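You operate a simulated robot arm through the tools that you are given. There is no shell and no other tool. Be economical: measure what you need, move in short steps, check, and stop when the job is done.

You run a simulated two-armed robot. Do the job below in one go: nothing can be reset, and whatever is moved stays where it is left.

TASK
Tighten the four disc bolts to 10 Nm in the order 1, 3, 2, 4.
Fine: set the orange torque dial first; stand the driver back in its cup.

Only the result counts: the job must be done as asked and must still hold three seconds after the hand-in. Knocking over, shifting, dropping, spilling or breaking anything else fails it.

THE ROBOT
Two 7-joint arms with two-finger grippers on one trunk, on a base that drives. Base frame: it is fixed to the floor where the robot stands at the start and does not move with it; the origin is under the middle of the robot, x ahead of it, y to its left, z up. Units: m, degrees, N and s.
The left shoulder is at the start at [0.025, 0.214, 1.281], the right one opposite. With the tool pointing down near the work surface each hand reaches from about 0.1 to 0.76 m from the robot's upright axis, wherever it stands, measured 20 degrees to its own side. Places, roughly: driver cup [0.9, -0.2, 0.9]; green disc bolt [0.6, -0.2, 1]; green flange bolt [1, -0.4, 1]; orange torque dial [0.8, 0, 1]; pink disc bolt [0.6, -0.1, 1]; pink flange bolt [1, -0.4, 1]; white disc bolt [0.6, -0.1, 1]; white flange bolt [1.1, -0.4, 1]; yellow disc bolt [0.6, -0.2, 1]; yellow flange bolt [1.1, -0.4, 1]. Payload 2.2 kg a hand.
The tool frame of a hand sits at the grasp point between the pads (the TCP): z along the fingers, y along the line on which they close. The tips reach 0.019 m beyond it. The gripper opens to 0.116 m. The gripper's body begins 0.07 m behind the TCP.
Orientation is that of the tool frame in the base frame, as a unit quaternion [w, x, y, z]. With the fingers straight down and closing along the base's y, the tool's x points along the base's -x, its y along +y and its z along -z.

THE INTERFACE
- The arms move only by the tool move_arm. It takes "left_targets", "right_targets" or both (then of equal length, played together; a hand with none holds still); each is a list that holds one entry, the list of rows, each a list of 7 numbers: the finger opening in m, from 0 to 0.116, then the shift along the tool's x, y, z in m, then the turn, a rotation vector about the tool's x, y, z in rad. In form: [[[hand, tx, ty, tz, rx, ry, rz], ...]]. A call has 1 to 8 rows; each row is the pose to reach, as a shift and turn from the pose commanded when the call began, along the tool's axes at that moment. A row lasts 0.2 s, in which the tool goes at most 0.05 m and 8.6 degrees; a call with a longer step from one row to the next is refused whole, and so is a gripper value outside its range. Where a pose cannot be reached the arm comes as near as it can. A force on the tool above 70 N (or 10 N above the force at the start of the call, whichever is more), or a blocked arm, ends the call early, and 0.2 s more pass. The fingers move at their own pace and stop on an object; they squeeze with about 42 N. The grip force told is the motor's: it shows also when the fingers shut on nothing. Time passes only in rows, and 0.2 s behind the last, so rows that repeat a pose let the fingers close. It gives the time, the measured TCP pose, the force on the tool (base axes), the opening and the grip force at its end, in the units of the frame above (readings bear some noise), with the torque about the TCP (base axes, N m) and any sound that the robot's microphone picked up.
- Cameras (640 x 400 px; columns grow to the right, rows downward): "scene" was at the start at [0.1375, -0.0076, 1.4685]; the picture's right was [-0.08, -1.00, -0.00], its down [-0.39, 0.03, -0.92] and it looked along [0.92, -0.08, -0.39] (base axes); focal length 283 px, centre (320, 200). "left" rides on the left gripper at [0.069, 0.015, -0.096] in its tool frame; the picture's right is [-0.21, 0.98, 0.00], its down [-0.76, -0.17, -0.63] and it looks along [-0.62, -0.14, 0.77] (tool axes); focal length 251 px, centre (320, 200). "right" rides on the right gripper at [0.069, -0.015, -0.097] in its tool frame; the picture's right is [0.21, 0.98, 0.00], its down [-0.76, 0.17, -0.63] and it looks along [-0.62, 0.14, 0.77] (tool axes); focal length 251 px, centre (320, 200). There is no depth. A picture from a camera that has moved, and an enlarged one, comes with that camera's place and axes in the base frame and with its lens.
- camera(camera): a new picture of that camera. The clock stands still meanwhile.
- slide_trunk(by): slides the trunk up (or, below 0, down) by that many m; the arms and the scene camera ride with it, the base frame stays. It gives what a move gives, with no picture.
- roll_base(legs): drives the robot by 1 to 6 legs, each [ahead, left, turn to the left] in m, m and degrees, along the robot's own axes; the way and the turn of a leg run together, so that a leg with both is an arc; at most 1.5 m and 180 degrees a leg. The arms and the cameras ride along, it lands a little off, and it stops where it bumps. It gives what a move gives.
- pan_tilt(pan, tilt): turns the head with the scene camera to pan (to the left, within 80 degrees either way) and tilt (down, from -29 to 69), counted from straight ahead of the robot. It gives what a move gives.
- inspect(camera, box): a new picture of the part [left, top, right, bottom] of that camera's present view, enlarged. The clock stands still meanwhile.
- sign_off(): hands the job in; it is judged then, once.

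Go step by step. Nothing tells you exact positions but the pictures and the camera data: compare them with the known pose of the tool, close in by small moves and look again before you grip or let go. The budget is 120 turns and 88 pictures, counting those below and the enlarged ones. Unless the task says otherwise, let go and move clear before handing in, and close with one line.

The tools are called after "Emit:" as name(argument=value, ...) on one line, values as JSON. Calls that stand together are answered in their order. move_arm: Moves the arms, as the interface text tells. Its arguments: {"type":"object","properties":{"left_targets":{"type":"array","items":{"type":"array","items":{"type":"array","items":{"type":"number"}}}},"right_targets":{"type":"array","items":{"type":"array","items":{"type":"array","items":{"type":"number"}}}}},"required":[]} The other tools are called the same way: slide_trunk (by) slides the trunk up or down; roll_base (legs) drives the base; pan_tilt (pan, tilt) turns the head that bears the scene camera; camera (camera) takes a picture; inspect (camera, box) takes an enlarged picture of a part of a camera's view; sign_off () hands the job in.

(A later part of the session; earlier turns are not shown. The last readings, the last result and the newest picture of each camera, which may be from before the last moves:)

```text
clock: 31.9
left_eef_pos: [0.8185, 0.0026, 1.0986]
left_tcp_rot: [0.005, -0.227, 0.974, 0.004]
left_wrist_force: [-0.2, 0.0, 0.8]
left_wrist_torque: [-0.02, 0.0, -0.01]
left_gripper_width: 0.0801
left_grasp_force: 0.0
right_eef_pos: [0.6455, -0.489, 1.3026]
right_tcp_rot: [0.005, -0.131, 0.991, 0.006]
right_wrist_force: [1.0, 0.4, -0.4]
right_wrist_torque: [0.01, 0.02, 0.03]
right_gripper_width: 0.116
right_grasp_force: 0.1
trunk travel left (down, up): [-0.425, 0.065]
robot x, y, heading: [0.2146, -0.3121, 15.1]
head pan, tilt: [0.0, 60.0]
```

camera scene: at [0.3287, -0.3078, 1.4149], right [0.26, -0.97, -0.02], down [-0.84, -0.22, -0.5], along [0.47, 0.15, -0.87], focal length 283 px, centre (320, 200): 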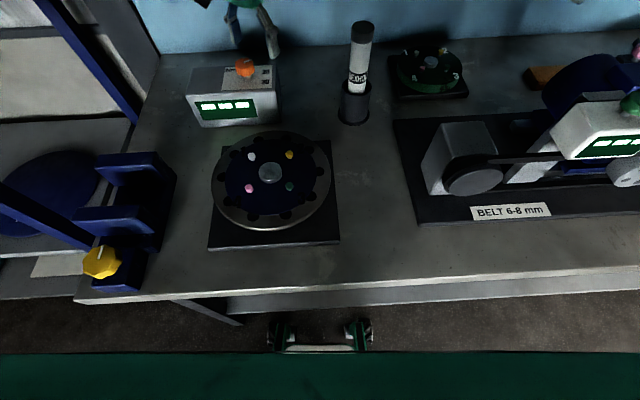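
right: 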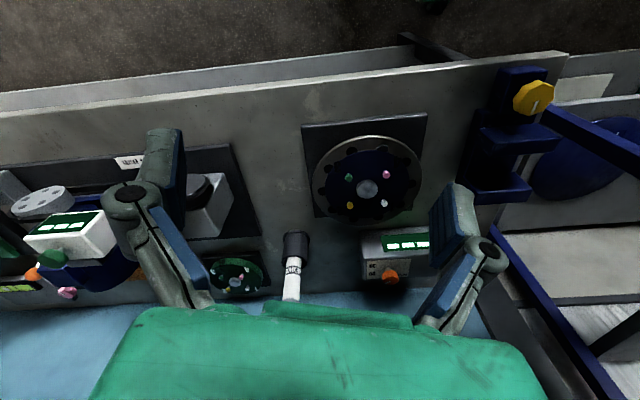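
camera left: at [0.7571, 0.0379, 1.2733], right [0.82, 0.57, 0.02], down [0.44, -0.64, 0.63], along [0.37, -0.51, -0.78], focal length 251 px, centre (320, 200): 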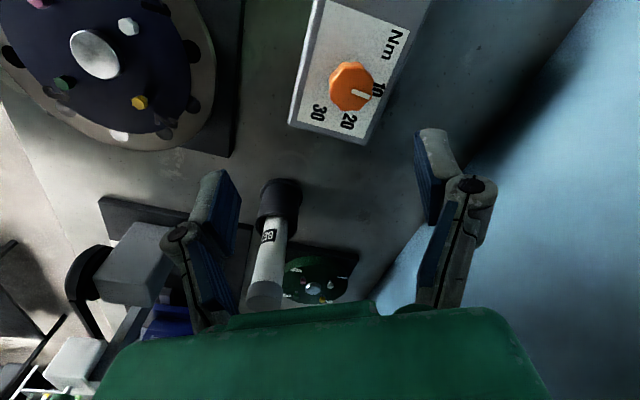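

Stable and centred. I descend and grip the dial again.

Emit:
move_arm(left_targets=[[[0.08, 0.001, -0.003, 0.02, 0, 0, 0], [0.08, 0.001, -0.003, 0.04, 0, 0, 0], [0.08, 0.001, -0.003, 0.061, 0, 0, 0], [0.06, 0.001, -0.003, 0.061, 0, 0, 0], [0.045, 0.001, -0.003, 0.061, 0, 0, 0], [0.03, 0.001, -0.003, 0.061, 0, 0, 0]]])

Emit:
inspect(camera="left", box=[220, 110, 420, 235])

```text
clock: 33.3
left_eef_pos: [0.8189, -0.0003, 1.0359]
left_tcp_rot: [0.007, -0.227, 0.974, 0.004]
left_wrist_force: [-1.9, 0.9, -0.3]
left_wrist_torque: [0.36, -0.23, -0.03]
left_gripper_width: 0.0398
left_grasp_force: 45.0
right_eef_pos: [0.6455, -0.4878, 1.3028]
right_tcp_rot: [0.004, -0.131, 0.991, 0.006]
right_wrist_force: [0.2, 0.0, -0.1]
right_wrist_torque: [-0.01, -0.02, 0.01]
right_gripper_width: 0.116
right_grasp_force: 0.0
trunk travel left (down, up): [-0.425, 0.065]
robot x, y, heading: [0.2112, -0.3106, 15.2]
head pan, tilt: [0.0, 60.0]
```

```text
3.20 times, centred on (320, 172) of left
camera zoom: at [0.749, -0.0173, 1.1315], right [-0.24, 0.97, 0.01], down [0.75, 0.18, 0.64], along [0.62, 0.16, -0.77], focal length 805 px, centre (320, 288)
```

zoom: 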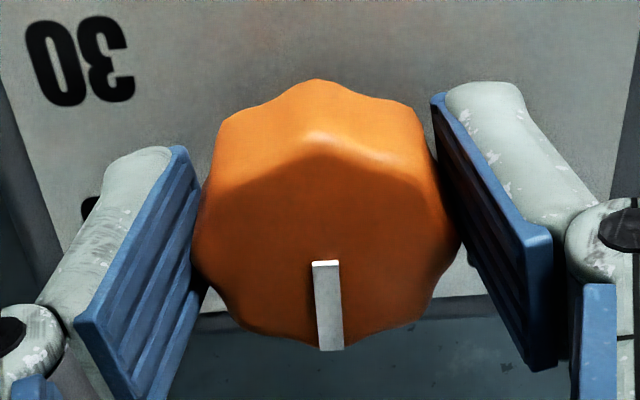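

The grip itself nudged the pointer about 5° further, onto the 10. I release gently, lift and verify.

Emit:
move_arm(left_targets=[[[0.06, 0, 0, 0, 0, 0, 0], [0.09, 0, 0, 0, 0, 0, 0], [0.09, 0, 0, -0.03, 0, 0, 0], [0.09, 0, 0, -0.07, 0, 0, 0.12], [0.09, 0, 0.0, -0.11, 0, 0, 0.26], [0.09, 0, 0.0, -0.14, 0, 0, 0.4], [0.09, 0, 0.0, -0.14, 0, 0, 0.54], [0.09, 0, 0.0, -0.14, 0, 0, 0.68]]])

Emit:
move_arm(left_targets=[[[0.09, 0, 0, 0, 0, 0, 0.14], [0.09, 0, 0, 0, 0, 0, 0.28], [0.09, 0, 0, 0, 0, 0, 0.42], [0.09, 0, 0, 0, 0, 0, 0.52]]])

Emit:
inspect(camera="left", box=[240, 70, 400, 190])

```text
clock: 35.1
left_eef_pos: [0.8171, -0.0019, 1.1776]
left_tcp_rot: [0.005, 0.112, 0.994, 0.006]
left_wrist_force: [-0.3, 0.0, 0.5]
left_wrist_torque: [0.02, 0.01, -0.01]
left_gripper_width: 0.0899
left_grasp_force: 0.0
right_eef_pos: [0.6452, -0.4874, 1.3025]
right_tcp_rot: [0.004, -0.131, 0.991, 0.007]
right_wrist_force: [0.0, -0.5, 0.5]
right_wrist_torque: [-0.01, -0.02, -0.01]
right_gripper_width: 0.1162
right_grasp_force: 0.1
trunk travel left (down, up): [-0.425, 0.065]
robot x, y, heading: [0.2099, -0.31, 15.3]
head pan, tilt: [0.0, 60.0]
```

```text
clock: 36.1
left_eef_pos: [0.8177, -0.0032, 1.177]
left_tcp_rot: [0.003, 0.364, 0.931, 0.007]
left_wrist_force: [0.6, 0.4, -0.4]
left_wrist_torque: [0.0, 0.0, 0.0]
left_gripper_width: 0.0898
left_grasp_force: 0.0
right_eef_pos: [0.646, -0.4881, 1.3026]
right_tcp_rot: [0.004, -0.131, 0.991, 0.007]
right_wrist_force: [-1.0, -0.5, -0.3]
right_wrist_torque: [0.01, -0.02, 0.03]
right_gripper_width: 0.1162
right_grasp_force: 0.0
trunk travel left (down, up): [-0.425, 0.065]
robot x, y, heading: [0.2131, -0.308, 15.2]
head pan, tilt: [0.0, 60.0]
```

```text
3.33 times, centred on (320, 130) of left
camera zoom: at [0.7755, 0.0551, 1.2726], right [0.82, 0.57, 0.01], down [0.44, -0.64, 0.63], along [0.37, -0.51, -0.78], focal length 838 px, centre (320, 433)
```

zoom: 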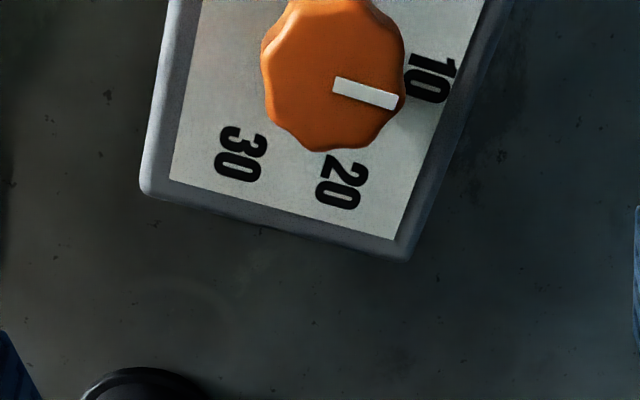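

The pointer is on the 10. I now pull the left hand up and back out of the way, and bring the right hand above the driver.

Emit:
move_arm(left_targets=[[[0.09, 0.02, -0.003, -0.02, 0, 0, -0.1], [0.09, 0.045, -0.007, -0.04, 0, 0, -0.2], [0.09, 0.07, -0.011, -0.06, 0, 0, -0.3], [0.09, 0.095, -0.015, -0.08, 0, 0, -0.4], [0.09, 0.12, -0.019, -0.1, 0, 0, -0.5], [0.09, 0.145, -0.023, -0.11, 0, 0, -0.6], [0.09, 0.165, -0.026, -0.12, 0, 0, -0.7], [0.09, 0.178, -0.028, -0.12, 0, 0, -0.8]]], right_targets=[[[0.116, -0.03, 0.02, 0.0, 0, 0, 0], [0.116, -0.06, 0.04, 0.01, 0, 0, 0], [0.116, -0.095, 0.065, 0.025, 0, 0, 0], [0.116, -0.13, 0.09, 0.04, 0, 0, 0], [0.116, -0.165, 0.115, 0.055, 0, 0, 0], [0.116, -0.2, 0.14, 0.07, 0, 0, 0], [0.116, -0.235, 0.165, 0.085, 0, 0, 0], [0.116, -0.262, 0.187, 0.095, 0, 0, 0]]])

Emit:
camera(camera="right")

```text
clock: 37.9
left_eef_pos: [0.6657, 0.1027, 1.2931]
left_tcp_rot: [0.005, -0.029, 1.0, 0.002]
left_wrist_force: [0.6, 0.4, 0.3]
left_wrist_torque: [-0.04, 0.01, -0.03]
left_gripper_width: 0.0901
left_grasp_force: 0.1
right_eef_pos: [0.8513, -0.2337, 1.211]
right_tcp_rot: [0.004, -0.131, 0.991, 0.003]
right_wrist_force: [-0.2, -0.2, 0.2]
right_wrist_torque: [-0.02, 0.01, 0.03]
right_gripper_width: 0.1159
right_grasp_force: 0.1
trunk travel left (down, up): [-0.425, 0.065]
robot x, y, heading: [0.2121, -0.3133, 15.1]
head pan, tilt: [0.0, 60.0]
```

```text
54 pictures are left
camera right: at [0.788, -0.2667, 1.3078], right [-0.46, 0.89, 0.0], down [0.68, 0.35, 0.64], along [0.57, 0.3, -0.77], focal length 251 px, centre (320, 200)
```

right: 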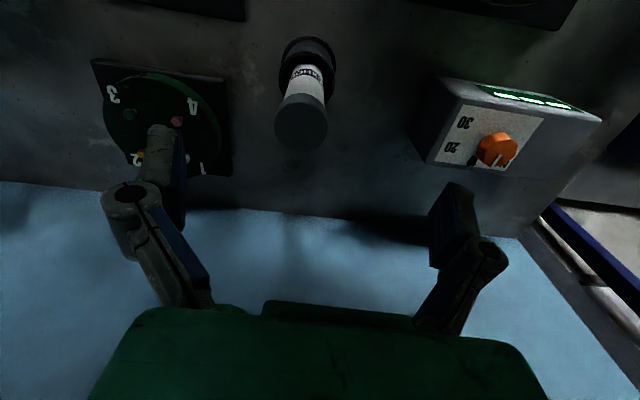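

The driver's cap is at about [0.863, -0.243, 1.12]. I centre over it and lower the open fingers around it.

Emit:
move_arm(right_targets=[[[0.116, -0.004, -0.006, 0.02, 0, 0, 0], [0.116, -0.008, -0.012, 0.04, 0, 0, 0], [0.116, -0.008, -0.012, 0.065, 0, 0, 0], [0.116, -0.008, -0.012, 0.09, 0, 0, 0], [0.116, -0.008, -0.012, 0.1, 0, 0, 0]]])

Emit:
camera(camera="right")

```text
clock: 39.1
left_eef_pos: [0.6651, 0.1002, 1.2953]
left_tcp_rot: [0.005, -0.029, 1.0, 0.004]
left_wrist_force: [-0.7, 0.5, -0.6]
left_wrist_torque: [0.02, 0.01, 0.0]
left_gripper_width: 0.0896
left_grasp_force: 0.0
right_eef_pos: [0.8624, -0.245, 1.1118]
right_tcp_rot: [0.003, -0.131, 0.991, 0.005]
right_wrist_force: [-0.3, -0.3, -0.8]
right_wrist_torque: [-0.04, 0.0, -0.01]
right_gripper_width: 0.1157
right_grasp_force: 0.1
trunk travel left (down, up): [-0.425, 0.065]
robot x, y, heading: [0.2111, -0.3112, 15.3]
head pan, tilt: [0.0, 60.0]
```

```text
53 pictures are left
camera right: at [0.7986, -0.2779, 1.2079], right [-0.46, 0.89, 0.01], down [0.68, 0.35, 0.64], along [0.57, 0.3, -0.77], focal length 251 px, centre (320, 200)
```

right: 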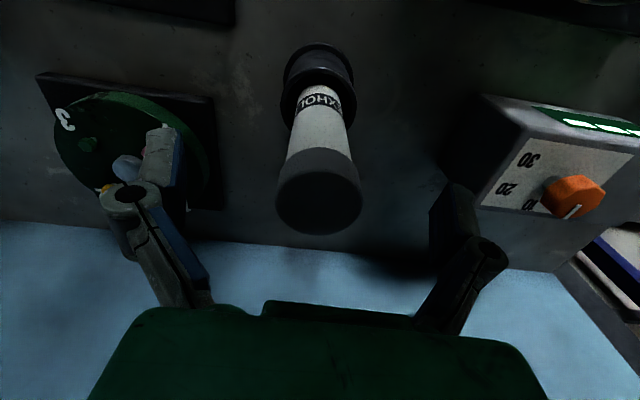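

The cap sits centred between the fingers. I go down a further 3.5 cm and close.

Emit:
move_arm(right_targets=[[[0.116, 0, 0, 0.018, 0, 0, 0], [0.08, 0, 0, 0.035, 0, 0, 0], [0.05, 0, 0, 0.035, 0, 0, 0], [0.02, 0, 0, 0.035, 0, 0, 0], [0.02, 0, 0, 0.035, 0, 0, 0]]])

Emit:
camera(camera="right")

```text
clock: 40.3
left_eef_pos: [0.6657, 0.0975, 1.2967]
left_tcp_rot: [0.006, -0.029, 1.0, 0.004]
left_wrist_force: [0.7, -0.5, -0.3]
left_wrist_torque: [0.01, 0.03, 0.0]
left_gripper_width: 0.0897
left_grasp_force: 0.0
right_eef_pos: [0.8617, -0.2439, 1.0771]
right_tcp_rot: [0.004, -0.132, 0.991, 0.004]
right_wrist_force: [-0.2, -0.1, -0.1]
right_wrist_torque: [0.02, 0.03, -0.01]
right_gripper_width: 0.0402
right_grasp_force: 42.3
trunk travel left (down, up): [-0.425, 0.065]
robot x, y, heading: [0.2105, -0.3126, 15.2]
head pan, tilt: [0.0, 60.0]
```

```text
52 pictures are left
camera right: at [0.7989, -0.2775, 1.1726], right [-0.46, 0.89, 0.01], down [0.68, 0.35, 0.64], along [0.57, 0.3, -0.77], focal length 251 px, centre (320, 200)
```

right: 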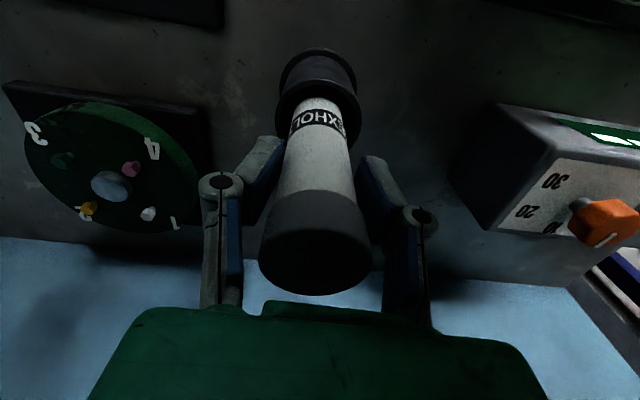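

The driver is gripped with no side load. I lift it: trunk up 6 cm first, then the arm.

Emit:
slide_trunk(by=0.06)

Emit:
move_arm(right_targets=[[[0.02, 0, 0, -0.03, 0, 0, 0], [0.02, 0, 0, -0.06, 0, 0, 0], [0.02, 0, 0, -0.09, 0, 0, 0], [0.02, 0, 0, -0.1, 0, 0, 0]]])

Emit:
pan_tilt(pan=0, tilt=35)

Emit:
camera(camera="scene")

```text
clock: 41.3
left_eef_pos: [0.6665, 0.0995, 1.3545]
left_tcp_rot: [0.006, -0.03, 1.0, 0.004]
left_wrist_force: [-0.2, 0.3, -1.4]
left_wrist_torque: [-0.02, 0.01, 0.0]
left_gripper_width: 0.0899
left_grasp_force: 0.0
right_eef_pos: [0.8639, -0.2438, 1.1368]
right_tcp_rot: [0.003, -0.132, 0.991, 0.005]
right_wrist_force: [0.8, -0.3, -6.6]
right_wrist_torque: [-0.01, 0.01, -0.02]
right_gripper_width: 0.0403
right_grasp_force: 41.6
trunk travel left (down, up): [-0.485, 0.005]
robot x, y, heading: [0.2133, -0.3077, 15.1]
head pan, tilt: [0.0, 60.0]
```

```text
clock: 42.3
left_eef_pos: [0.6653, 0.0994, 1.3561]
left_tcp_rot: [0.006, -0.03, 1.0, 0.004]
left_wrist_force: [-0.5, 0.8, -0.1]
left_wrist_torque: [-0.01, 0.02, -0.01]
left_gripper_width: 0.0897
left_grasp_force: 0.1
right_eef_pos: [0.8615, -0.2445, 1.2359]
right_tcp_rot: [0.004, -0.131, 0.991, 0.005]
right_wrist_force: [-0.3, -0.7, -7.3]
right_wrist_torque: [-0.03, 0.09, 0.03]
right_gripper_width: 0.0402
right_grasp_force: 42.1
trunk travel left (down, up): [-0.485, 0.005]
robot x, y, heading: [0.214, -0.3092, 15.5]
head pan, tilt: [0.0, 60.0]
```

```text
clock: 43.2
left_eef_pos: [0.6672, 0.0991, 1.3551]
left_tcp_rot: [0.006, -0.029, 1.0, 0.004]
left_wrist_force: [0.4, 0.1, -0.7]
left_wrist_torque: [-0.02, -0.02, 0.03]
left_gripper_width: 0.0901
left_grasp_force: 0.0
right_eef_pos: [0.8624, -0.2466, 1.2371]
right_tcp_rot: [0.004, -0.132, 0.991, 0.004]
right_wrist_force: [0.8, 0.2, -7.8]
right_wrist_torque: [-0.03, 0.05, 0.0]
right_gripper_width: 0.0402
right_grasp_force: 41.7
trunk travel left (down, up): [-0.485, 0.005]
robot x, y, heading: [0.2121, -0.3079, 15.4]
head pan, tilt: [0.0, 35.0]
```

```text
51 pictures are left
camera scene: at [0.3442, -0.2719, 1.5091], right [0.26, -0.96, 0.0], down [-0.56, -0.15, -0.82], along [0.79, 0.21, -0.58], focal length 283 px, centre (320, 200)
```

scene: 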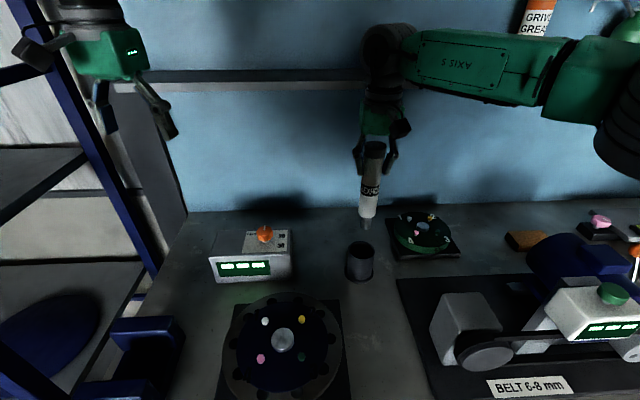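

The driver is out of its cup, with a socket tip about 0.17 m below the grasp. I take an enlarged look at it.

Emit:
inspect(camera="scene", box=[320, 130, 420, 290])

Emit:
inspect(camera="scene", box=[220, 290, 350, 400])

Emit:
inspect(camera="left", box=[0, 60, 280, 240])

```text
2.50 times, centred on (370, 210) of scene
camera zoom: at [0.3442, -0.2719, 1.5091], right [0.26, -0.96, 0.0], down [-0.56, -0.15, -0.82], along [0.79, 0.21, -0.58], focal length 708 px, centre (195, 175)
```

zoom: 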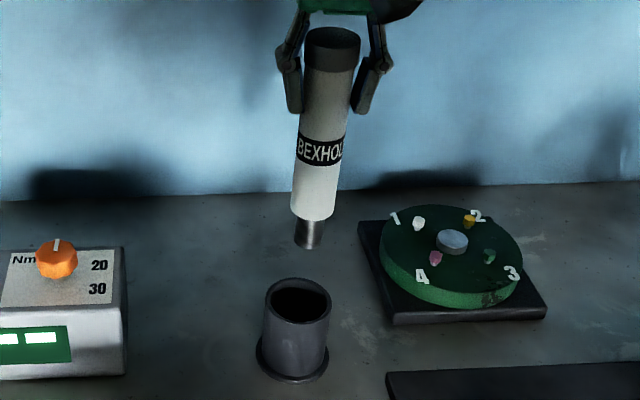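

```text
3.64 times, centred on (285, 345) of scene
camera zoom: at [0.3442, -0.2719, 1.5091], right [0.26, -0.96, 0.0], down [-0.56, -0.15, -0.82], along [0.79, 0.21, -0.58], focal length 1030 px, centre (447, -327)
```

zoom: 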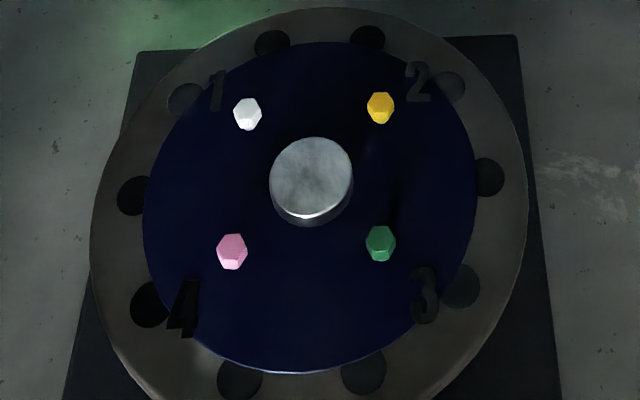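

```text
2.22 times, centred on (140, 150) of left
camera zoom: at [0.5955, 0.1095, 1.4506], right [0.16, 0.99, 0.01], down [0.76, -0.13, 0.64], along [0.63, -0.09, -0.77], focal length 559 px, centre (720, 311)
```

zoom: 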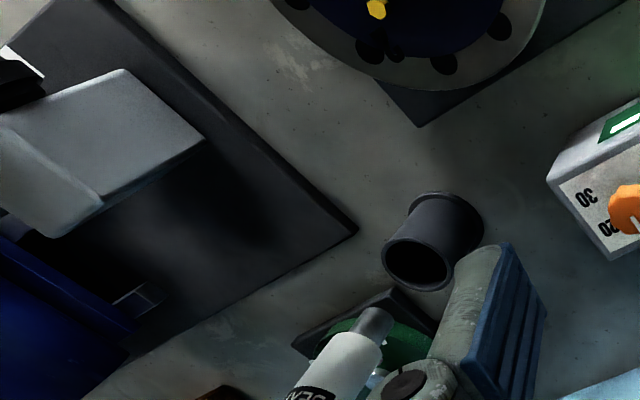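

Confirmed: 1 white, 2 yellow, 3 green, 4 pink. The tip is about 0.177 m below the TCP; the white bolt is near [0.627, -0.084, 0.984]. I carry the driver above it, tip at about 1.04, and move the left hand aside.

Emit:
move_arm(left_targets=[[[0.09, 0.017, 0.01, 0, 0, 0, 0], [0.09, 0.034, 0.02, 0, 0, 0, 0], [0.09, 0.051, 0.03, 0, 0, 0, 0], [0.09, 0.068, 0.04, 0, 0, 0, 0], [0.09, 0.085, 0.05, 0, 0, 0, 0], [0.09, 0.102, 0.06, 0, 0, 0, 0], [0.09, 0.119, 0.07, 0, 0, 0, 0], [0.09, 0.1325, 0.078, 0, 0, 0, 0]]], right_targets=[[[0.02, 0.02, 0.02, 0, 0, 0, 0], [0.02, 0.045, 0.05, 0, 0, 0, 0], [0.02, 0.07, 0.08, 0.005, 0, 0, 0], [0.02, 0.095, 0.11, 0.01, 0, 0, 0], [0.02, 0.12, 0.14, 0.01, 0, 0, 0], [0.02, 0.145, 0.17, 0.015, 0, 0, 0], [0.02, 0.168, 0.198, 0.02, 0, 0, 0], [0.02, 0.185, 0.218, 0.02, 0, 0, 0]]])

Emit:
camera(camera="right")

Emit:
camera(camera="left")

```text
clock: 45.0
left_eef_pos: [0.5268, 0.1714, 1.3531]
left_tcp_rot: [0.006, -0.03, 1.0, 0.003]
left_wrist_force: [-0.1, 0.9, -1.1]
left_wrist_torque: [-0.02, -0.02, 0.03]
left_gripper_width: 0.0901
left_grasp_force: 0.1
right_eef_pos: [0.6228, -0.0807, 1.2166]
right_tcp_rot: [0.005, -0.131, 0.991, 0.003]
right_wrist_force: [-0.6, -0.1, -7.7]
right_wrist_torque: [-0.02, 0.04, 0.0]
right_gripper_width: 0.0401
right_grasp_force: 42.0
trunk travel left (down, up): [-0.485, 0.005]
robot x, y, heading: [0.2141, -0.3123, 15.3]
head pan, tilt: [0.0, 35.0]
```

```text
47 pictures are left
camera right: at [0.5597, -0.1129, 1.3131], right [-0.46, 0.89, 0.0], down [0.68, 0.35, 0.64], along [0.57, 0.3, -0.77], focal length 251 px, centre (320, 200)
```

right: 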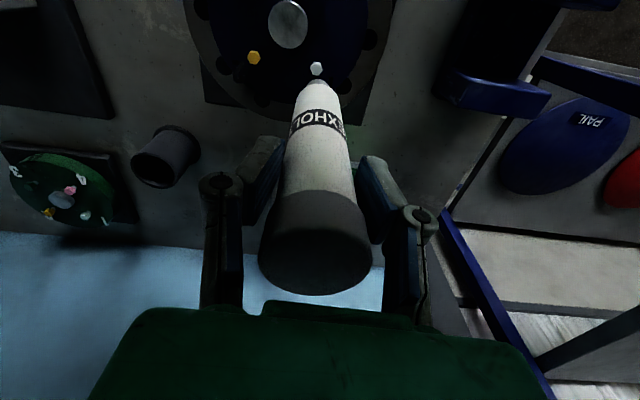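

```text
46 pictures are left
camera left: at [0.4557, 0.1828, 1.449], right [0.16, 0.99, 0.01], down [0.76, -0.13, 0.64], along [0.63, -0.09, -0.77], focal length 251 px, centre (320, 200)
```

left: 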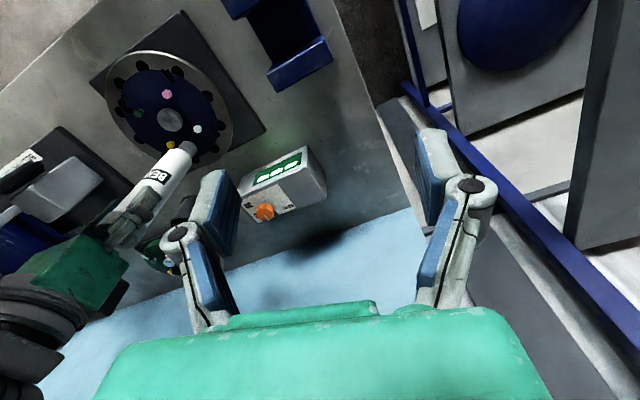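

The driver is almost over the white bolt. I enlarge both wrist views to line it up.

Emit:
inspect(camera="right", box=[270, 40, 370, 110])

Emit:
inspect(camera="left", box=[130, 90, 330, 225])

```text
5.71 times, centred on (320, 75) of right
camera zoom: at [0.5597, -0.1129, 1.3131], right [-0.46, 0.89, 0.0], down [0.68, 0.35, 0.64], along [0.57, 0.3, -0.77], focal length 1437 px, centre (320, 914)
```

zoom: 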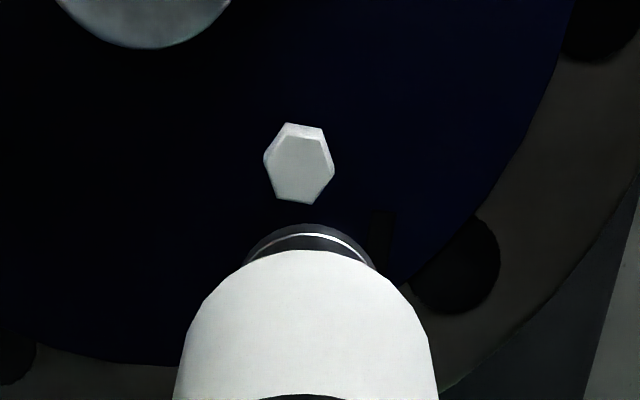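

```text
2.96 times, centred on (230, 158) of left
camera zoom: at [0.4557, 0.1828, 1.449], right [0.16, 0.99, 0.01], down [0.76, -0.13, 0.64], along [0.63, -0.09, -0.77], focal length 745 px, centre (587, 326)
```

zoom: 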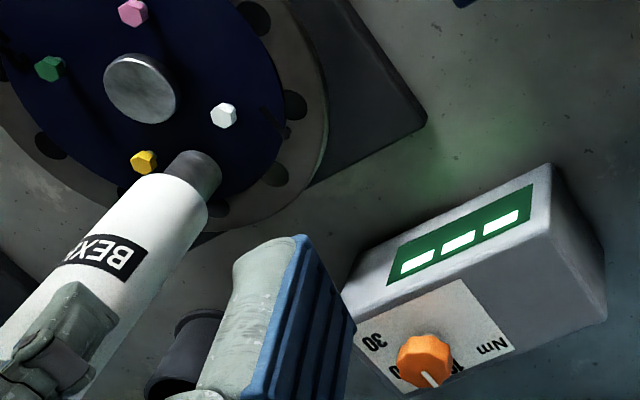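

Both views put the tip slightly beyond the bolt, with the driver tilted about 2–3° in the grip. I tilt the hand to straighten it, shift a little, and lower 2 cm.

Emit:
move_arm(right_targets=[[[0.02, 0.001, -0.002, 0.01, 0, 0.02, 0], [0.02, 0.002, -0.0035, 0.02, 0, 0.04, 0], [0.02, 0.002, -0.0035, 0.02, 0, 0.04, 0]]])

Emit:
inspect(camera="right", box=[270, 40, 370, 110])

Emit:
inspect(camera="left", box=[130, 70, 250, 150])

```text
clock: 45.8
left_eef_pos: [0.53, 0.1708, 1.3542]
left_tcp_rot: [0.006, -0.029, 1.0, 0.004]
left_wrist_force: [0.8, 0.5, 0.7]
left_wrist_torque: [0.01, 0.02, 0.07]
left_gripper_width: 0.09
left_grasp_force: 0.1
right_eef_pos: [0.6242, -0.0836, 1.1963]
right_tcp_rot: [-0.016, -0.131, 0.991, 0.001]
right_wrist_force: [-0.5, 0.3, -7.2]
right_wrist_torque: [-0.04, 0.04, -0.02]
right_gripper_width: 0.0401
right_grasp_force: 42.1
trunk travel left (down, up): [-0.485, 0.005]
robot x, y, heading: [0.2122, -0.308, 15.2]
head pan, tilt: [0.0, 35.0]
```

```text
5.71 times, centred on (320, 75) of right
camera zoom: at [0.5647, -0.1164, 1.2954], right [-0.46, 0.89, 0.01], down [0.71, 0.36, 0.61], along [0.54, 0.29, -0.79], focal length 1437 px, centre (320, 914)
```

zoom: 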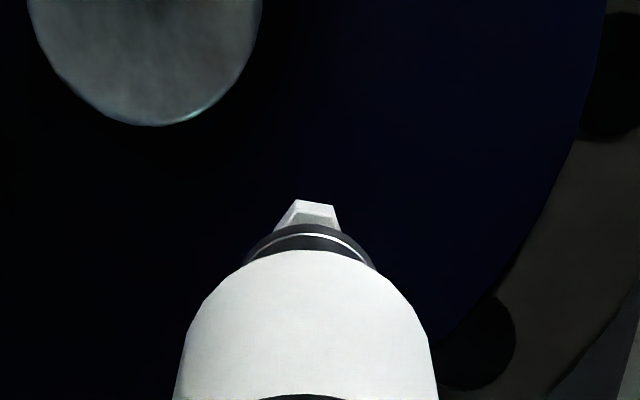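

```text
5.00 times, centred on (190, 110) of left
camera zoom: at [0.4577, 0.1816, 1.449], right [0.16, 0.99, 0.01], down [0.76, -0.13, 0.64], along [0.63, -0.09, -0.77], focal length 1257 px, centre (970, 650)
```

zoom: 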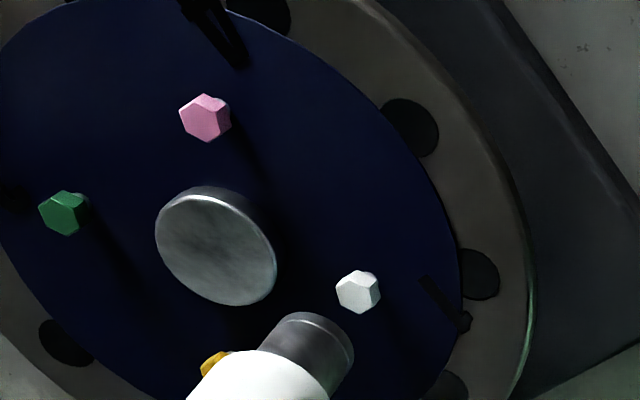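

The tip now lines up with the white bolt in both views. I lower 2.5 cm more and check again.

Emit:
move_arm(right_targets=[[[0.02, 0, 0, 0.01, 0, 0, 0], [0.02, 0, 0, 0.025, 0, 0, 0], [0.02, 0, 0, 0.025, 0, 0, 0]]])

Emit:
inspect(camera="left", box=[130, 70, 250, 150])

Emit:
inspect(camera="right", box=[270, 40, 370, 110])

```text
clock: 46.6
left_eef_pos: [0.5314, 0.1681, 1.354]
left_tcp_rot: [0.006, -0.029, 1.0, 0.003]
left_wrist_force: [-0.3, 0.6, 0.7]
left_wrist_torque: [-0.01, -0.01, 0.02]
left_gripper_width: 0.09
left_grasp_force: 0.1
right_eef_pos: [0.6243, -0.0856, 1.1725]
right_tcp_rot: [-0.016, -0.131, 0.991, 0.001]
right_wrist_force: [0.4, 0.3, -6.5]
right_wrist_torque: [-0.05, 0.03, 0.01]
right_gripper_width: 0.04
right_grasp_force: 42.0
trunk travel left (down, up): [-0.485, 0.005]
robot x, y, heading: [0.2154, -0.3131, 15.2]
head pan, tilt: [0.0, 35.0]
```

```text
5.00 times, centred on (190, 110) of left
camera zoom: at [0.4584, 0.1797, 1.4495], right [0.16, 0.99, 0.01], down [0.76, -0.13, 0.64], along [0.63, -0.09, -0.77], focal length 1257 px, centre (970, 650)
```

zoom: 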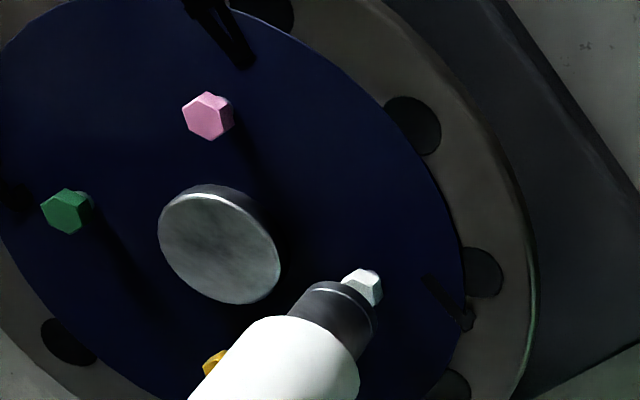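

```text
5.71 times, centred on (320, 75) of right
camera zoom: at [0.5645, -0.1179, 1.2708], right [-0.46, 0.89, 0.01], down [0.71, 0.36, 0.61], along [0.54, 0.29, -0.79], focal length 1437 px, centre (320, 914)
```

zoom: 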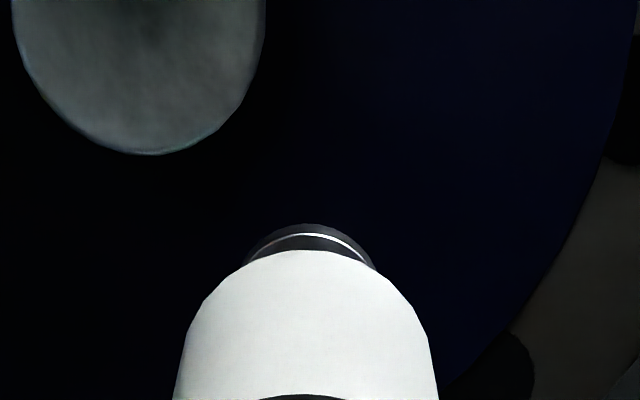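

Alignment holds; about 1.7 cm remain to the head. I descend slowly onto the bolt.

Emit:
move_arm(right_targets=[[[0.02, 0, 0, 0.004, 0, 0, 0], [0.02, 0, 0, 0.008, 0, 0, 0], [0.02, 0, 0, 0.012, 0, 0, 0], [0.02, 0, 0, 0.015, 0, 0, 0], [0.02, 0, 0, 0.018, 0, 0, 0]]])

Emit:
inspect(camera="left", box=[150, 90, 250, 156])

```text
clock: 47.8
left_eef_pos: [0.5309, 0.1689, 1.3551]
left_tcp_rot: [0.007, -0.029, 1.0, 0.004]
left_wrist_force: [0.0, 0.1, 0.1]
left_wrist_torque: [-0.04, -0.01, -0.02]
left_gripper_width: 0.0899
left_grasp_force: 0.0
right_eef_pos: [0.6238, -0.0849, 1.1532]
right_tcp_rot: [-0.016, -0.131, 0.991, 0.001]
right_wrist_force: [0.4, -0.5, -7.3]
right_wrist_torque: [-0.04, 0.01, -0.04]
right_gripper_width: 0.0401
right_grasp_force: 41.9
trunk travel left (down, up): [-0.485, 0.005]
robot x, y, heading: [0.2142, -0.3146, 15.2]
head pan, tilt: [0.0, 35.0]
```

```text
6.06 times, centred on (200, 123) of left
camera zoom: at [0.4585, 0.1802, 1.4493], right [0.16, 0.99, 0.01], down [0.76, -0.13, 0.64], along [0.63, -0.09, -0.77], focal length 1524 px, centre (1047, 667)
```

zoom: 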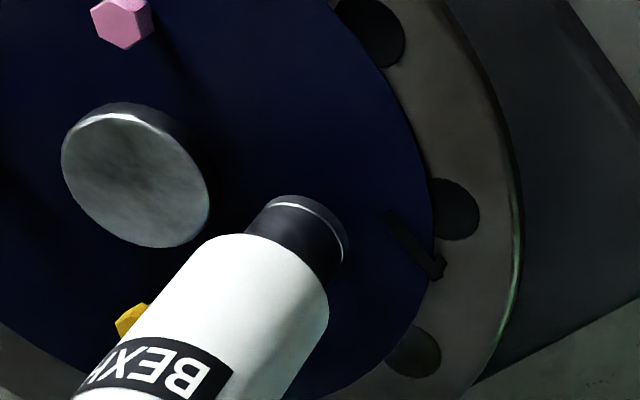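

No contact force yet, and the bolt head is covered by the socket. I go on down.

Emit:
move_arm(right_targets=[[[0.02, 0, 0, 0.003, 0, 0, 0], [0.02, 0, 0, 0.006, 0, 0, 0], [0.02, 0, 0, 0.009, 0, 0, 0], [0.02, 0, 0, 0.012, 0, 0, 0]]])

```text
clock: 48.8
left_eef_pos: [0.5285, 0.1683, 1.3555]
left_tcp_rot: [0.007, -0.029, 1.0, 0.005]
left_wrist_force: [-0.4, -0.1, 0.2]
left_wrist_torque: [0.01, -0.03, 0.01]
left_gripper_width: 0.09
left_grasp_force: 0.1
right_eef_pos: [0.623, -0.0851, 1.1448]
right_tcp_rot: [-0.012, -0.131, 0.991, 0.004]
right_wrist_force: [3.3, -0.1, 25.8]
right_wrist_torque: [0.14, -0.77, -0.04]
right_gripper_width: 0.0401
right_grasp_force: 42.2
trunk travel left (down, up): [-0.485, 0.005]
robot x, y, heading: [0.2153, -0.3113, 15.4]
head pan, tilt: [0.0, 35.0]
```

Contact at about 33 N press, with the socket on the bolt. I now turn clockwise about the driver's axis and watch torque and sound.

Emit:
move_arm(right_targets=[[[0.02, 0, 0, 0, -0.005, 0, 0.12], [0.02, 0, 0, 0, -0.01, 0, 0.24], [0.02, 0, 0, 0, -0.014, 0, 0.36], [0.02, 0, 0, 0, -0.019, 0, 0.48]]])

Emit:
inspect(camera="left", box=[130, 70, 330, 225])

```text
clock: 49.8
left_eef_pos: [0.5292, 0.168, 1.3537]
left_tcp_rot: [0.007, -0.029, 1.0, 0.005]
left_wrist_force: [0.4, 0.2, 0.8]
left_wrist_torque: [0.02, -0.01, -0.03]
left_gripper_width: 0.0899
left_grasp_force: 0.1
right_eef_pos: [0.6234, -0.0848, 1.1421]
right_tcp_rot: [-0.017, 0.11, 0.994, 0.007]
right_wrist_force: [2.2, 1.6, 18.5]
right_wrist_torque: [0.26, -0.41, -0.01]
right_gripper_width: 0.0399
right_grasp_force: 42.0
trunk travel left (down, up): [-0.485, 0.005]
robot x, y, heading: [0.2128, -0.3153, 15.2]
head pan, tilt: [0.0, 35.0]
```

```text
2.58 times, centred on (230, 148) of left
camera zoom: at [0.457, 0.1796, 1.4499], right [0.16, 0.99, 0.01], down [0.76, -0.13, 0.64], along [0.63, -0.09, -0.77], focal length 649 px, centre (552, 336)
```

zoom: 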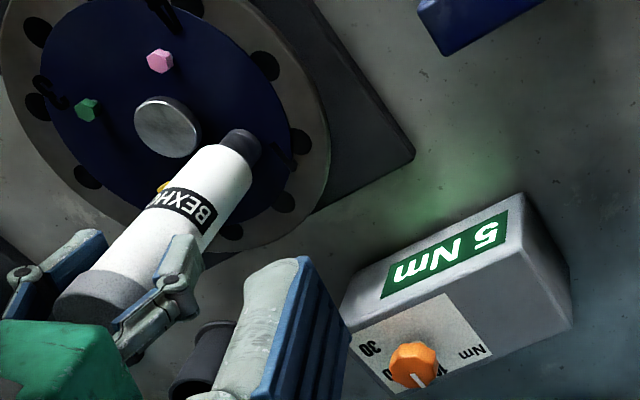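

The display has come alive: "5 Nm". I turn a little more and read it again to learn whether it is the running torque.

Emit:
move_arm(right_targets=[[[0.02, 0, 0, 0, -0.004, 0, 0.1], [0.02, 0, 0, 0, -0.008, 0, 0.2]]])

Emit:
inspect(camera="left", box=[230, 130, 330, 225])

```text
clock: 50.4
left_eef_pos: [0.5289, 0.1681, 1.3546]
left_tcp_rot: [0.006, -0.029, 1.0, 0.004]
left_wrist_force: [-0.9, -0.1, -0.1]
left_wrist_torque: [0.01, 0.01, 0.03]
left_gripper_width: 0.09
left_grasp_force: 0.0
right_eef_pos: [0.6239, -0.0854, 1.1419]
right_tcp_rot: [-0.016, 0.209, 0.978, 0.01]
right_wrist_force: [2.2, 1.8, 15.1]
right_wrist_torque: [0.23, -0.35, 0.05]
right_gripper_width: 0.0402
right_grasp_force: 41.7
trunk travel left (down, up): [-0.485, 0.005]
robot x, y, heading: [0.2106, -0.3077, 15.1]
head pan, tilt: [0.0, 35.0]
```

```text
4.21 times, centred on (280, 178) of left
camera zoom: at [0.4572, 0.1796, 1.4498], right [0.16, 0.99, 0.01], down [0.76, -0.13, 0.64], along [0.63, -0.09, -0.77], focal length 1059 px, centre (488, 295)
```

zoom: 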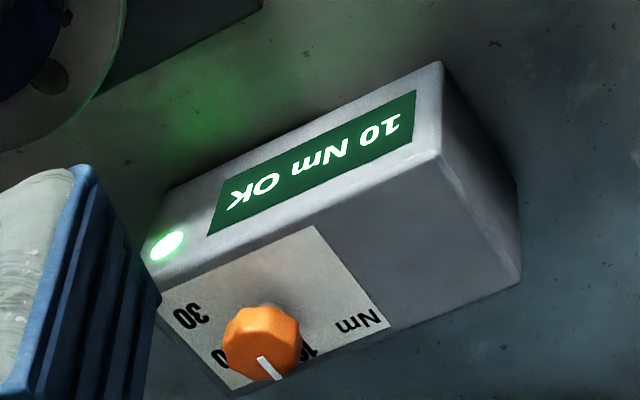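

The display reads "10 Nm OK" with a green lamp: bolt 1 is done. I lift off, turn back and move above bolt 3 (green).

Emit:
move_arm(right_targets=[[[0.02, 0.001, 0, -0.03, 0, 0, 0], [0.02, 0.0025, 0, -0.065, 0, 0, 0], [0.02, 0.003, -0.018, -0.065, 0.005, 0, -0.115], [0.02, 0.004, -0.036, -0.065, 0.009, 0, -0.23], [0.02, 0.005, -0.054, -0.065, 0.014, 0, -0.345], [0.02, 0.0055, -0.072, -0.065, 0.018, 0, -0.46], [0.02, 0.006, -0.089, -0.065, 0.023, 0, -0.575], [0.02, 0.0063, -0.1058, -0.065, 0.0276, 0, -0.69]]])

Emit:
inspect(camera="right", box=[270, 40, 370, 110])

Emit:
inspect(camera="left", box=[90, 60, 240, 160])

```text
clock: 52.2
left_eef_pos: [0.5284, 0.1676, 1.3537]
left_tcp_rot: [0.006, -0.028, 1.0, 0.005]
left_wrist_force: [1.1, -0.8, 0.6]
left_wrist_torque: [0.0, 0.0, -0.03]
left_gripper_width: 0.0899
left_grasp_force: 0.0
right_eef_pos: [0.5763, -0.1814, 1.2069]
right_tcp_rot: [-0.015, -0.137, 0.99, 0.002]
right_wrist_force: [0.5, -0.2, -7.1]
right_wrist_torque: [-0.01, 0.04, 0.01]
right_gripper_width: 0.0402
right_grasp_force: 41.4
trunk travel left (down, up): [-0.485, 0.005]
robot x, y, heading: [0.2151, -0.3088, 15.3]
head pan, tilt: [0.0, 35.0]
```

```text
5.71 times, centred on (320, 75) of right
camera zoom: at [0.5173, -0.2157, 1.305], right [-0.47, 0.88, 0.01], down [0.7, 0.37, 0.61], along [0.53, 0.3, -0.79], focal length 1437 px, centre (320, 914)
```

zoom: 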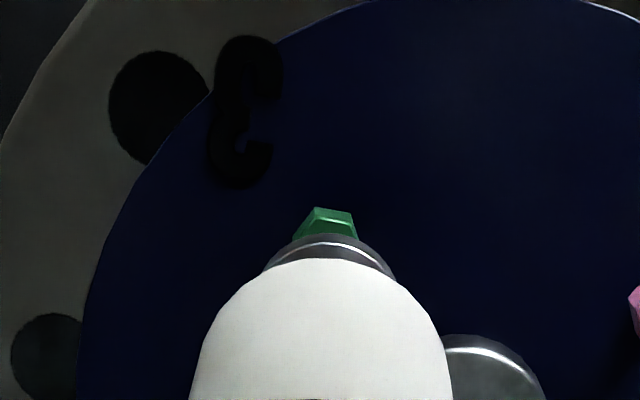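

```text
4.00 times, centred on (165, 110) of left
camera zoom: at [0.4576, 0.1788, 1.45], right [0.16, 0.99, 0.01], down [0.76, -0.13, 0.64], along [0.63, -0.09, -0.77], focal length 1006 px, centre (940, 560)
```

zoom: 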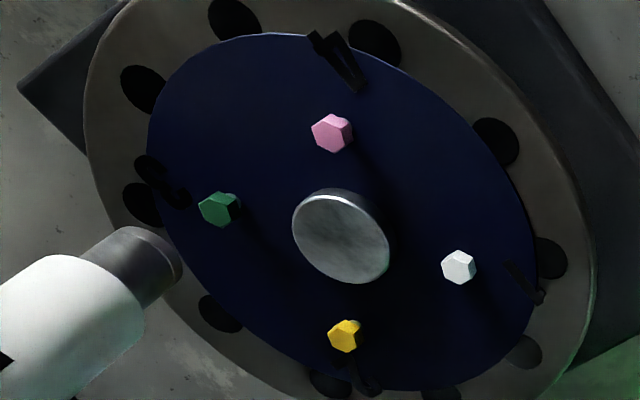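

Well placed over green, with the driver slipped only slightly in the grip. I lower to just above the head and check.

Emit:
move_arm(right_targets=[[[0.02, -0.0005, 0.0005, 0.012, 0, 0, 0], [0.02, -0.001, 0.0005, 0.025, 0, 0, 0], [0.02, -0.0015, 0.0005, 0.037, 0, 0, 0], [0.02, -0.0015, 0.0005, 0.037, 0, 0, 0]]])

Emit:
inspect(camera="left", box=[90, 70, 190, 136])

Emit:
inspect(camera="right", box=[270, 40, 370, 110])

```text
clock: 53.2
left_eef_pos: [0.5306, 0.1684, 1.3537]
left_tcp_rot: [0.007, -0.029, 1.0, 0.004]
left_wrist_force: [-0.9, 0.3, 0.0]
left_wrist_torque: [0.02, 0.0, -0.01]
left_gripper_width: 0.09
left_grasp_force: 0.1
right_eef_pos: [0.5774, -0.1801, 1.1679]
right_tcp_rot: [-0.017, -0.136, 0.991, 0.002]
right_wrist_force: [0.4, 0.5, -7.3]
right_wrist_torque: [-0.03, 0.04, 0.02]
right_gripper_width: 0.0401
right_grasp_force: 42.0
trunk travel left (down, up): [-0.485, 0.005]
robot x, y, heading: [0.2126, -0.3087, 15.4]
head pan, tilt: [0.0, 35.0]
```

```text
6.06 times, centred on (140, 103) of left
camera zoom: at [0.4584, 0.1801, 1.4493], right [0.16, 0.99, 0.01], down [0.76, -0.13, 0.64], along [0.63, -0.09, -0.77], focal length 1524 px, centre (1411, 788)
```

zoom: 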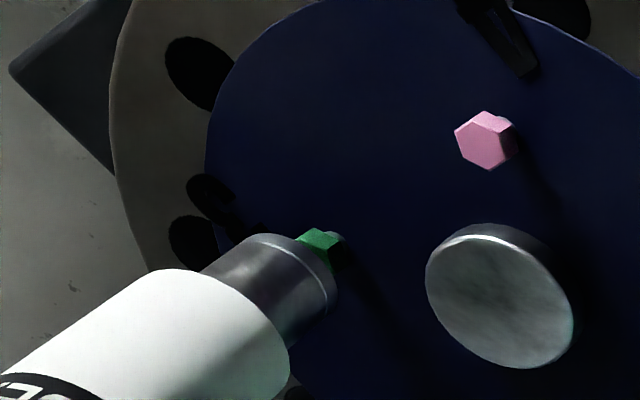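

```text
5.71 times, centred on (320, 75) of right
camera zoom: at [0.518, -0.2133, 1.2672], right [-0.47, 0.88, 0.01], down [0.7, 0.36, 0.61], along [0.53, 0.3, -0.79], focal length 1437 px, centre (320, 914)
```

zoom: 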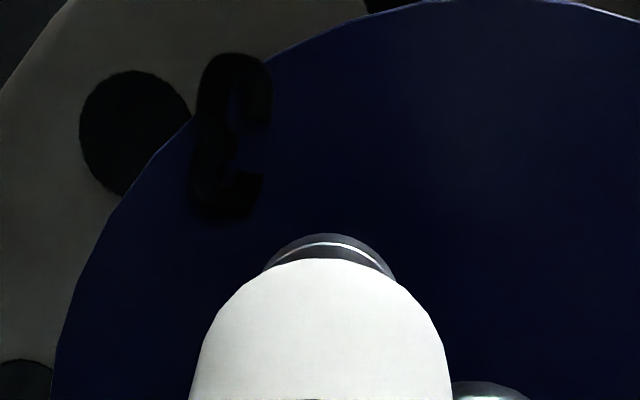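

Aligned. I descend slowly until contact.

Emit:
move_arm(right_targets=[[[0.02, -0.0002, 0, 0.006, 0, 0, 0], [0.02, -0.0005, 0, 0.012, 0, 0, 0], [0.02, -0.0007, 0, 0.017, 0, 0, 0], [0.02, -0.0008, 0, 0.02, 0, 0, 0], [0.02, -0.001, 0, 0.023, 0, 0, 0], [0.02, -0.001, 0, 0.026, 0, 0, 0]]])

Emit:
inspect(camera="left", box=[90, 70, 330, 225])

```text
clock: 54.6
left_eef_pos: [0.5285, 0.1685, 1.3554]
left_tcp_rot: [0.006, -0.029, 1.0, 0.005]
left_wrist_force: [-1.9, 0.3, 0.1]
left_wrist_torque: [0.0, 0.01, 0.01]
left_gripper_width: 0.0899
left_grasp_force: 0.1
right_eef_pos: [0.577, -0.1802, 1.1453]
right_tcp_rot: [-0.014, -0.135, 0.991, 0.004]
right_wrist_force: [1.9, -0.7, 19.8]
right_wrist_torque: [-0.17, -0.31, -0.05]
right_gripper_width: 0.0401
right_grasp_force: 41.8
trunk travel left (down, up): [-0.485, 0.005]
robot x, y, heading: [0.2081, -0.3097, 15.2]
head pan, tilt: [0.0, 35.0]
```

```text
2.58 times, centred on (210, 148) of left
camera zoom: at [0.4568, 0.1791, 1.4503], right [0.16, 0.99, 0.01], down [0.76, -0.13, 0.64], along [0.63, -0.09, -0.77], focal length 649 px, centre (604, 336)
```

zoom: 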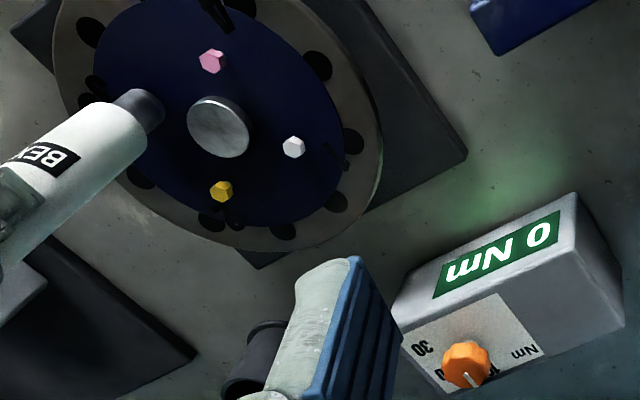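

Engaged: the display shows "0 Nm". I turn clockwise most of the way.

Emit:
move_arm(right_targets=[[[0.02, 0, 0, 0, -0.005, 0, 0.12], [0.02, 0, 0, 0, -0.01, 0, 0.24], [0.02, 0, 0, 0, -0.014, 0, 0.36], [0.02, 0, 0, 0, -0.019, 0, 0.48], [0.02, 0, 0, 0, -0.023, 0, 0.57]]])

Emit:
inspect(camera="left", box=[90, 70, 330, 225])

```text
clock: 55.8
left_eef_pos: [0.5295, 0.1682, 1.3546]
left_tcp_rot: [0.006, -0.028, 1.0, 0.005]
left_wrist_force: [0.4, 0.0, 0.1]
left_wrist_torque: [0.0, -0.01, -0.02]
left_gripper_width: 0.0901
left_grasp_force: 0.0
right_eef_pos: [0.5768, -0.1805, 1.1426]
right_tcp_rot: [-0.017, 0.15, 0.989, 0.007]
right_wrist_force: [0.4, 1.7, 6.4]
right_wrist_torque: [0.26, -0.1, 0.01]
right_gripper_width: 0.04
right_grasp_force: 42.3
trunk travel left (down, up): [-0.485, 0.005]
robot x, y, heading: [0.2143, -0.3097, 15.3]
head pan, tilt: [0.0, 35.0]
```

```text
2.58 times, centred on (210, 148) of left
camera zoom: at [0.4577, 0.1797, 1.4496], right [0.16, 0.99, 0.01], down [0.76, -0.13, 0.64], along [0.63, -0.09, -0.77], focal length 649 px, centre (604, 336)
```

zoom: 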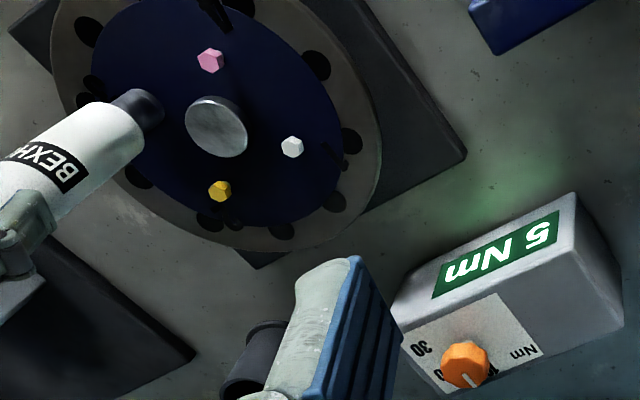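

5 Nm; the press has eased a bit, so I add a millimetre of push and turn further.

Emit:
move_arm(right_targets=[[[0.02, 0, 0, 0.001, -0.004, 0, 0.09], [0.02, 0, 0, 0.001, -0.007, 0, 0.17]]])

Emit:
inspect(camera="left", box=[230, 130, 330, 225])

```text
clock: 56.4
left_eef_pos: [0.5289, 0.1681, 1.3551]
left_tcp_rot: [0.006, -0.029, 1.0, 0.003]
left_wrist_force: [0.3, 0.1, -0.1]
left_wrist_torque: [0.02, -0.04, -0.01]
left_gripper_width: 0.0903
left_grasp_force: 0.1
right_eef_pos: [0.5762, -0.1811, 1.1427]
right_tcp_rot: [-0.016, 0.233, 0.972, 0.01]
right_wrist_force: [0.6, 0.7, 12.4]
right_wrist_torque: [0.1, -0.21, -0.01]
right_gripper_width: 0.0399
right_grasp_force: 42.3
trunk travel left (down, up): [-0.485, 0.005]
robot x, y, heading: [0.2154, -0.3101, 15.3]
head pan, tilt: [0.0, 35.0]
```

```text
4.21 times, centred on (280, 178) of left
camera zoom: at [0.4575, 0.1797, 1.4497], right [0.16, 0.99, 0.01], down [0.76, -0.13, 0.64], along [0.63, -0.09, -0.77], focal length 1059 px, centre (488, 295)
```

zoom: 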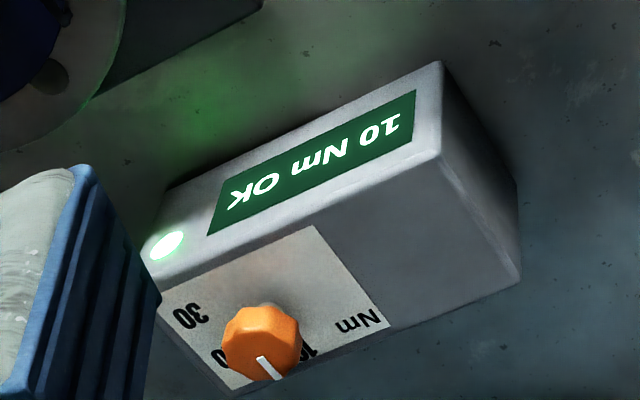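

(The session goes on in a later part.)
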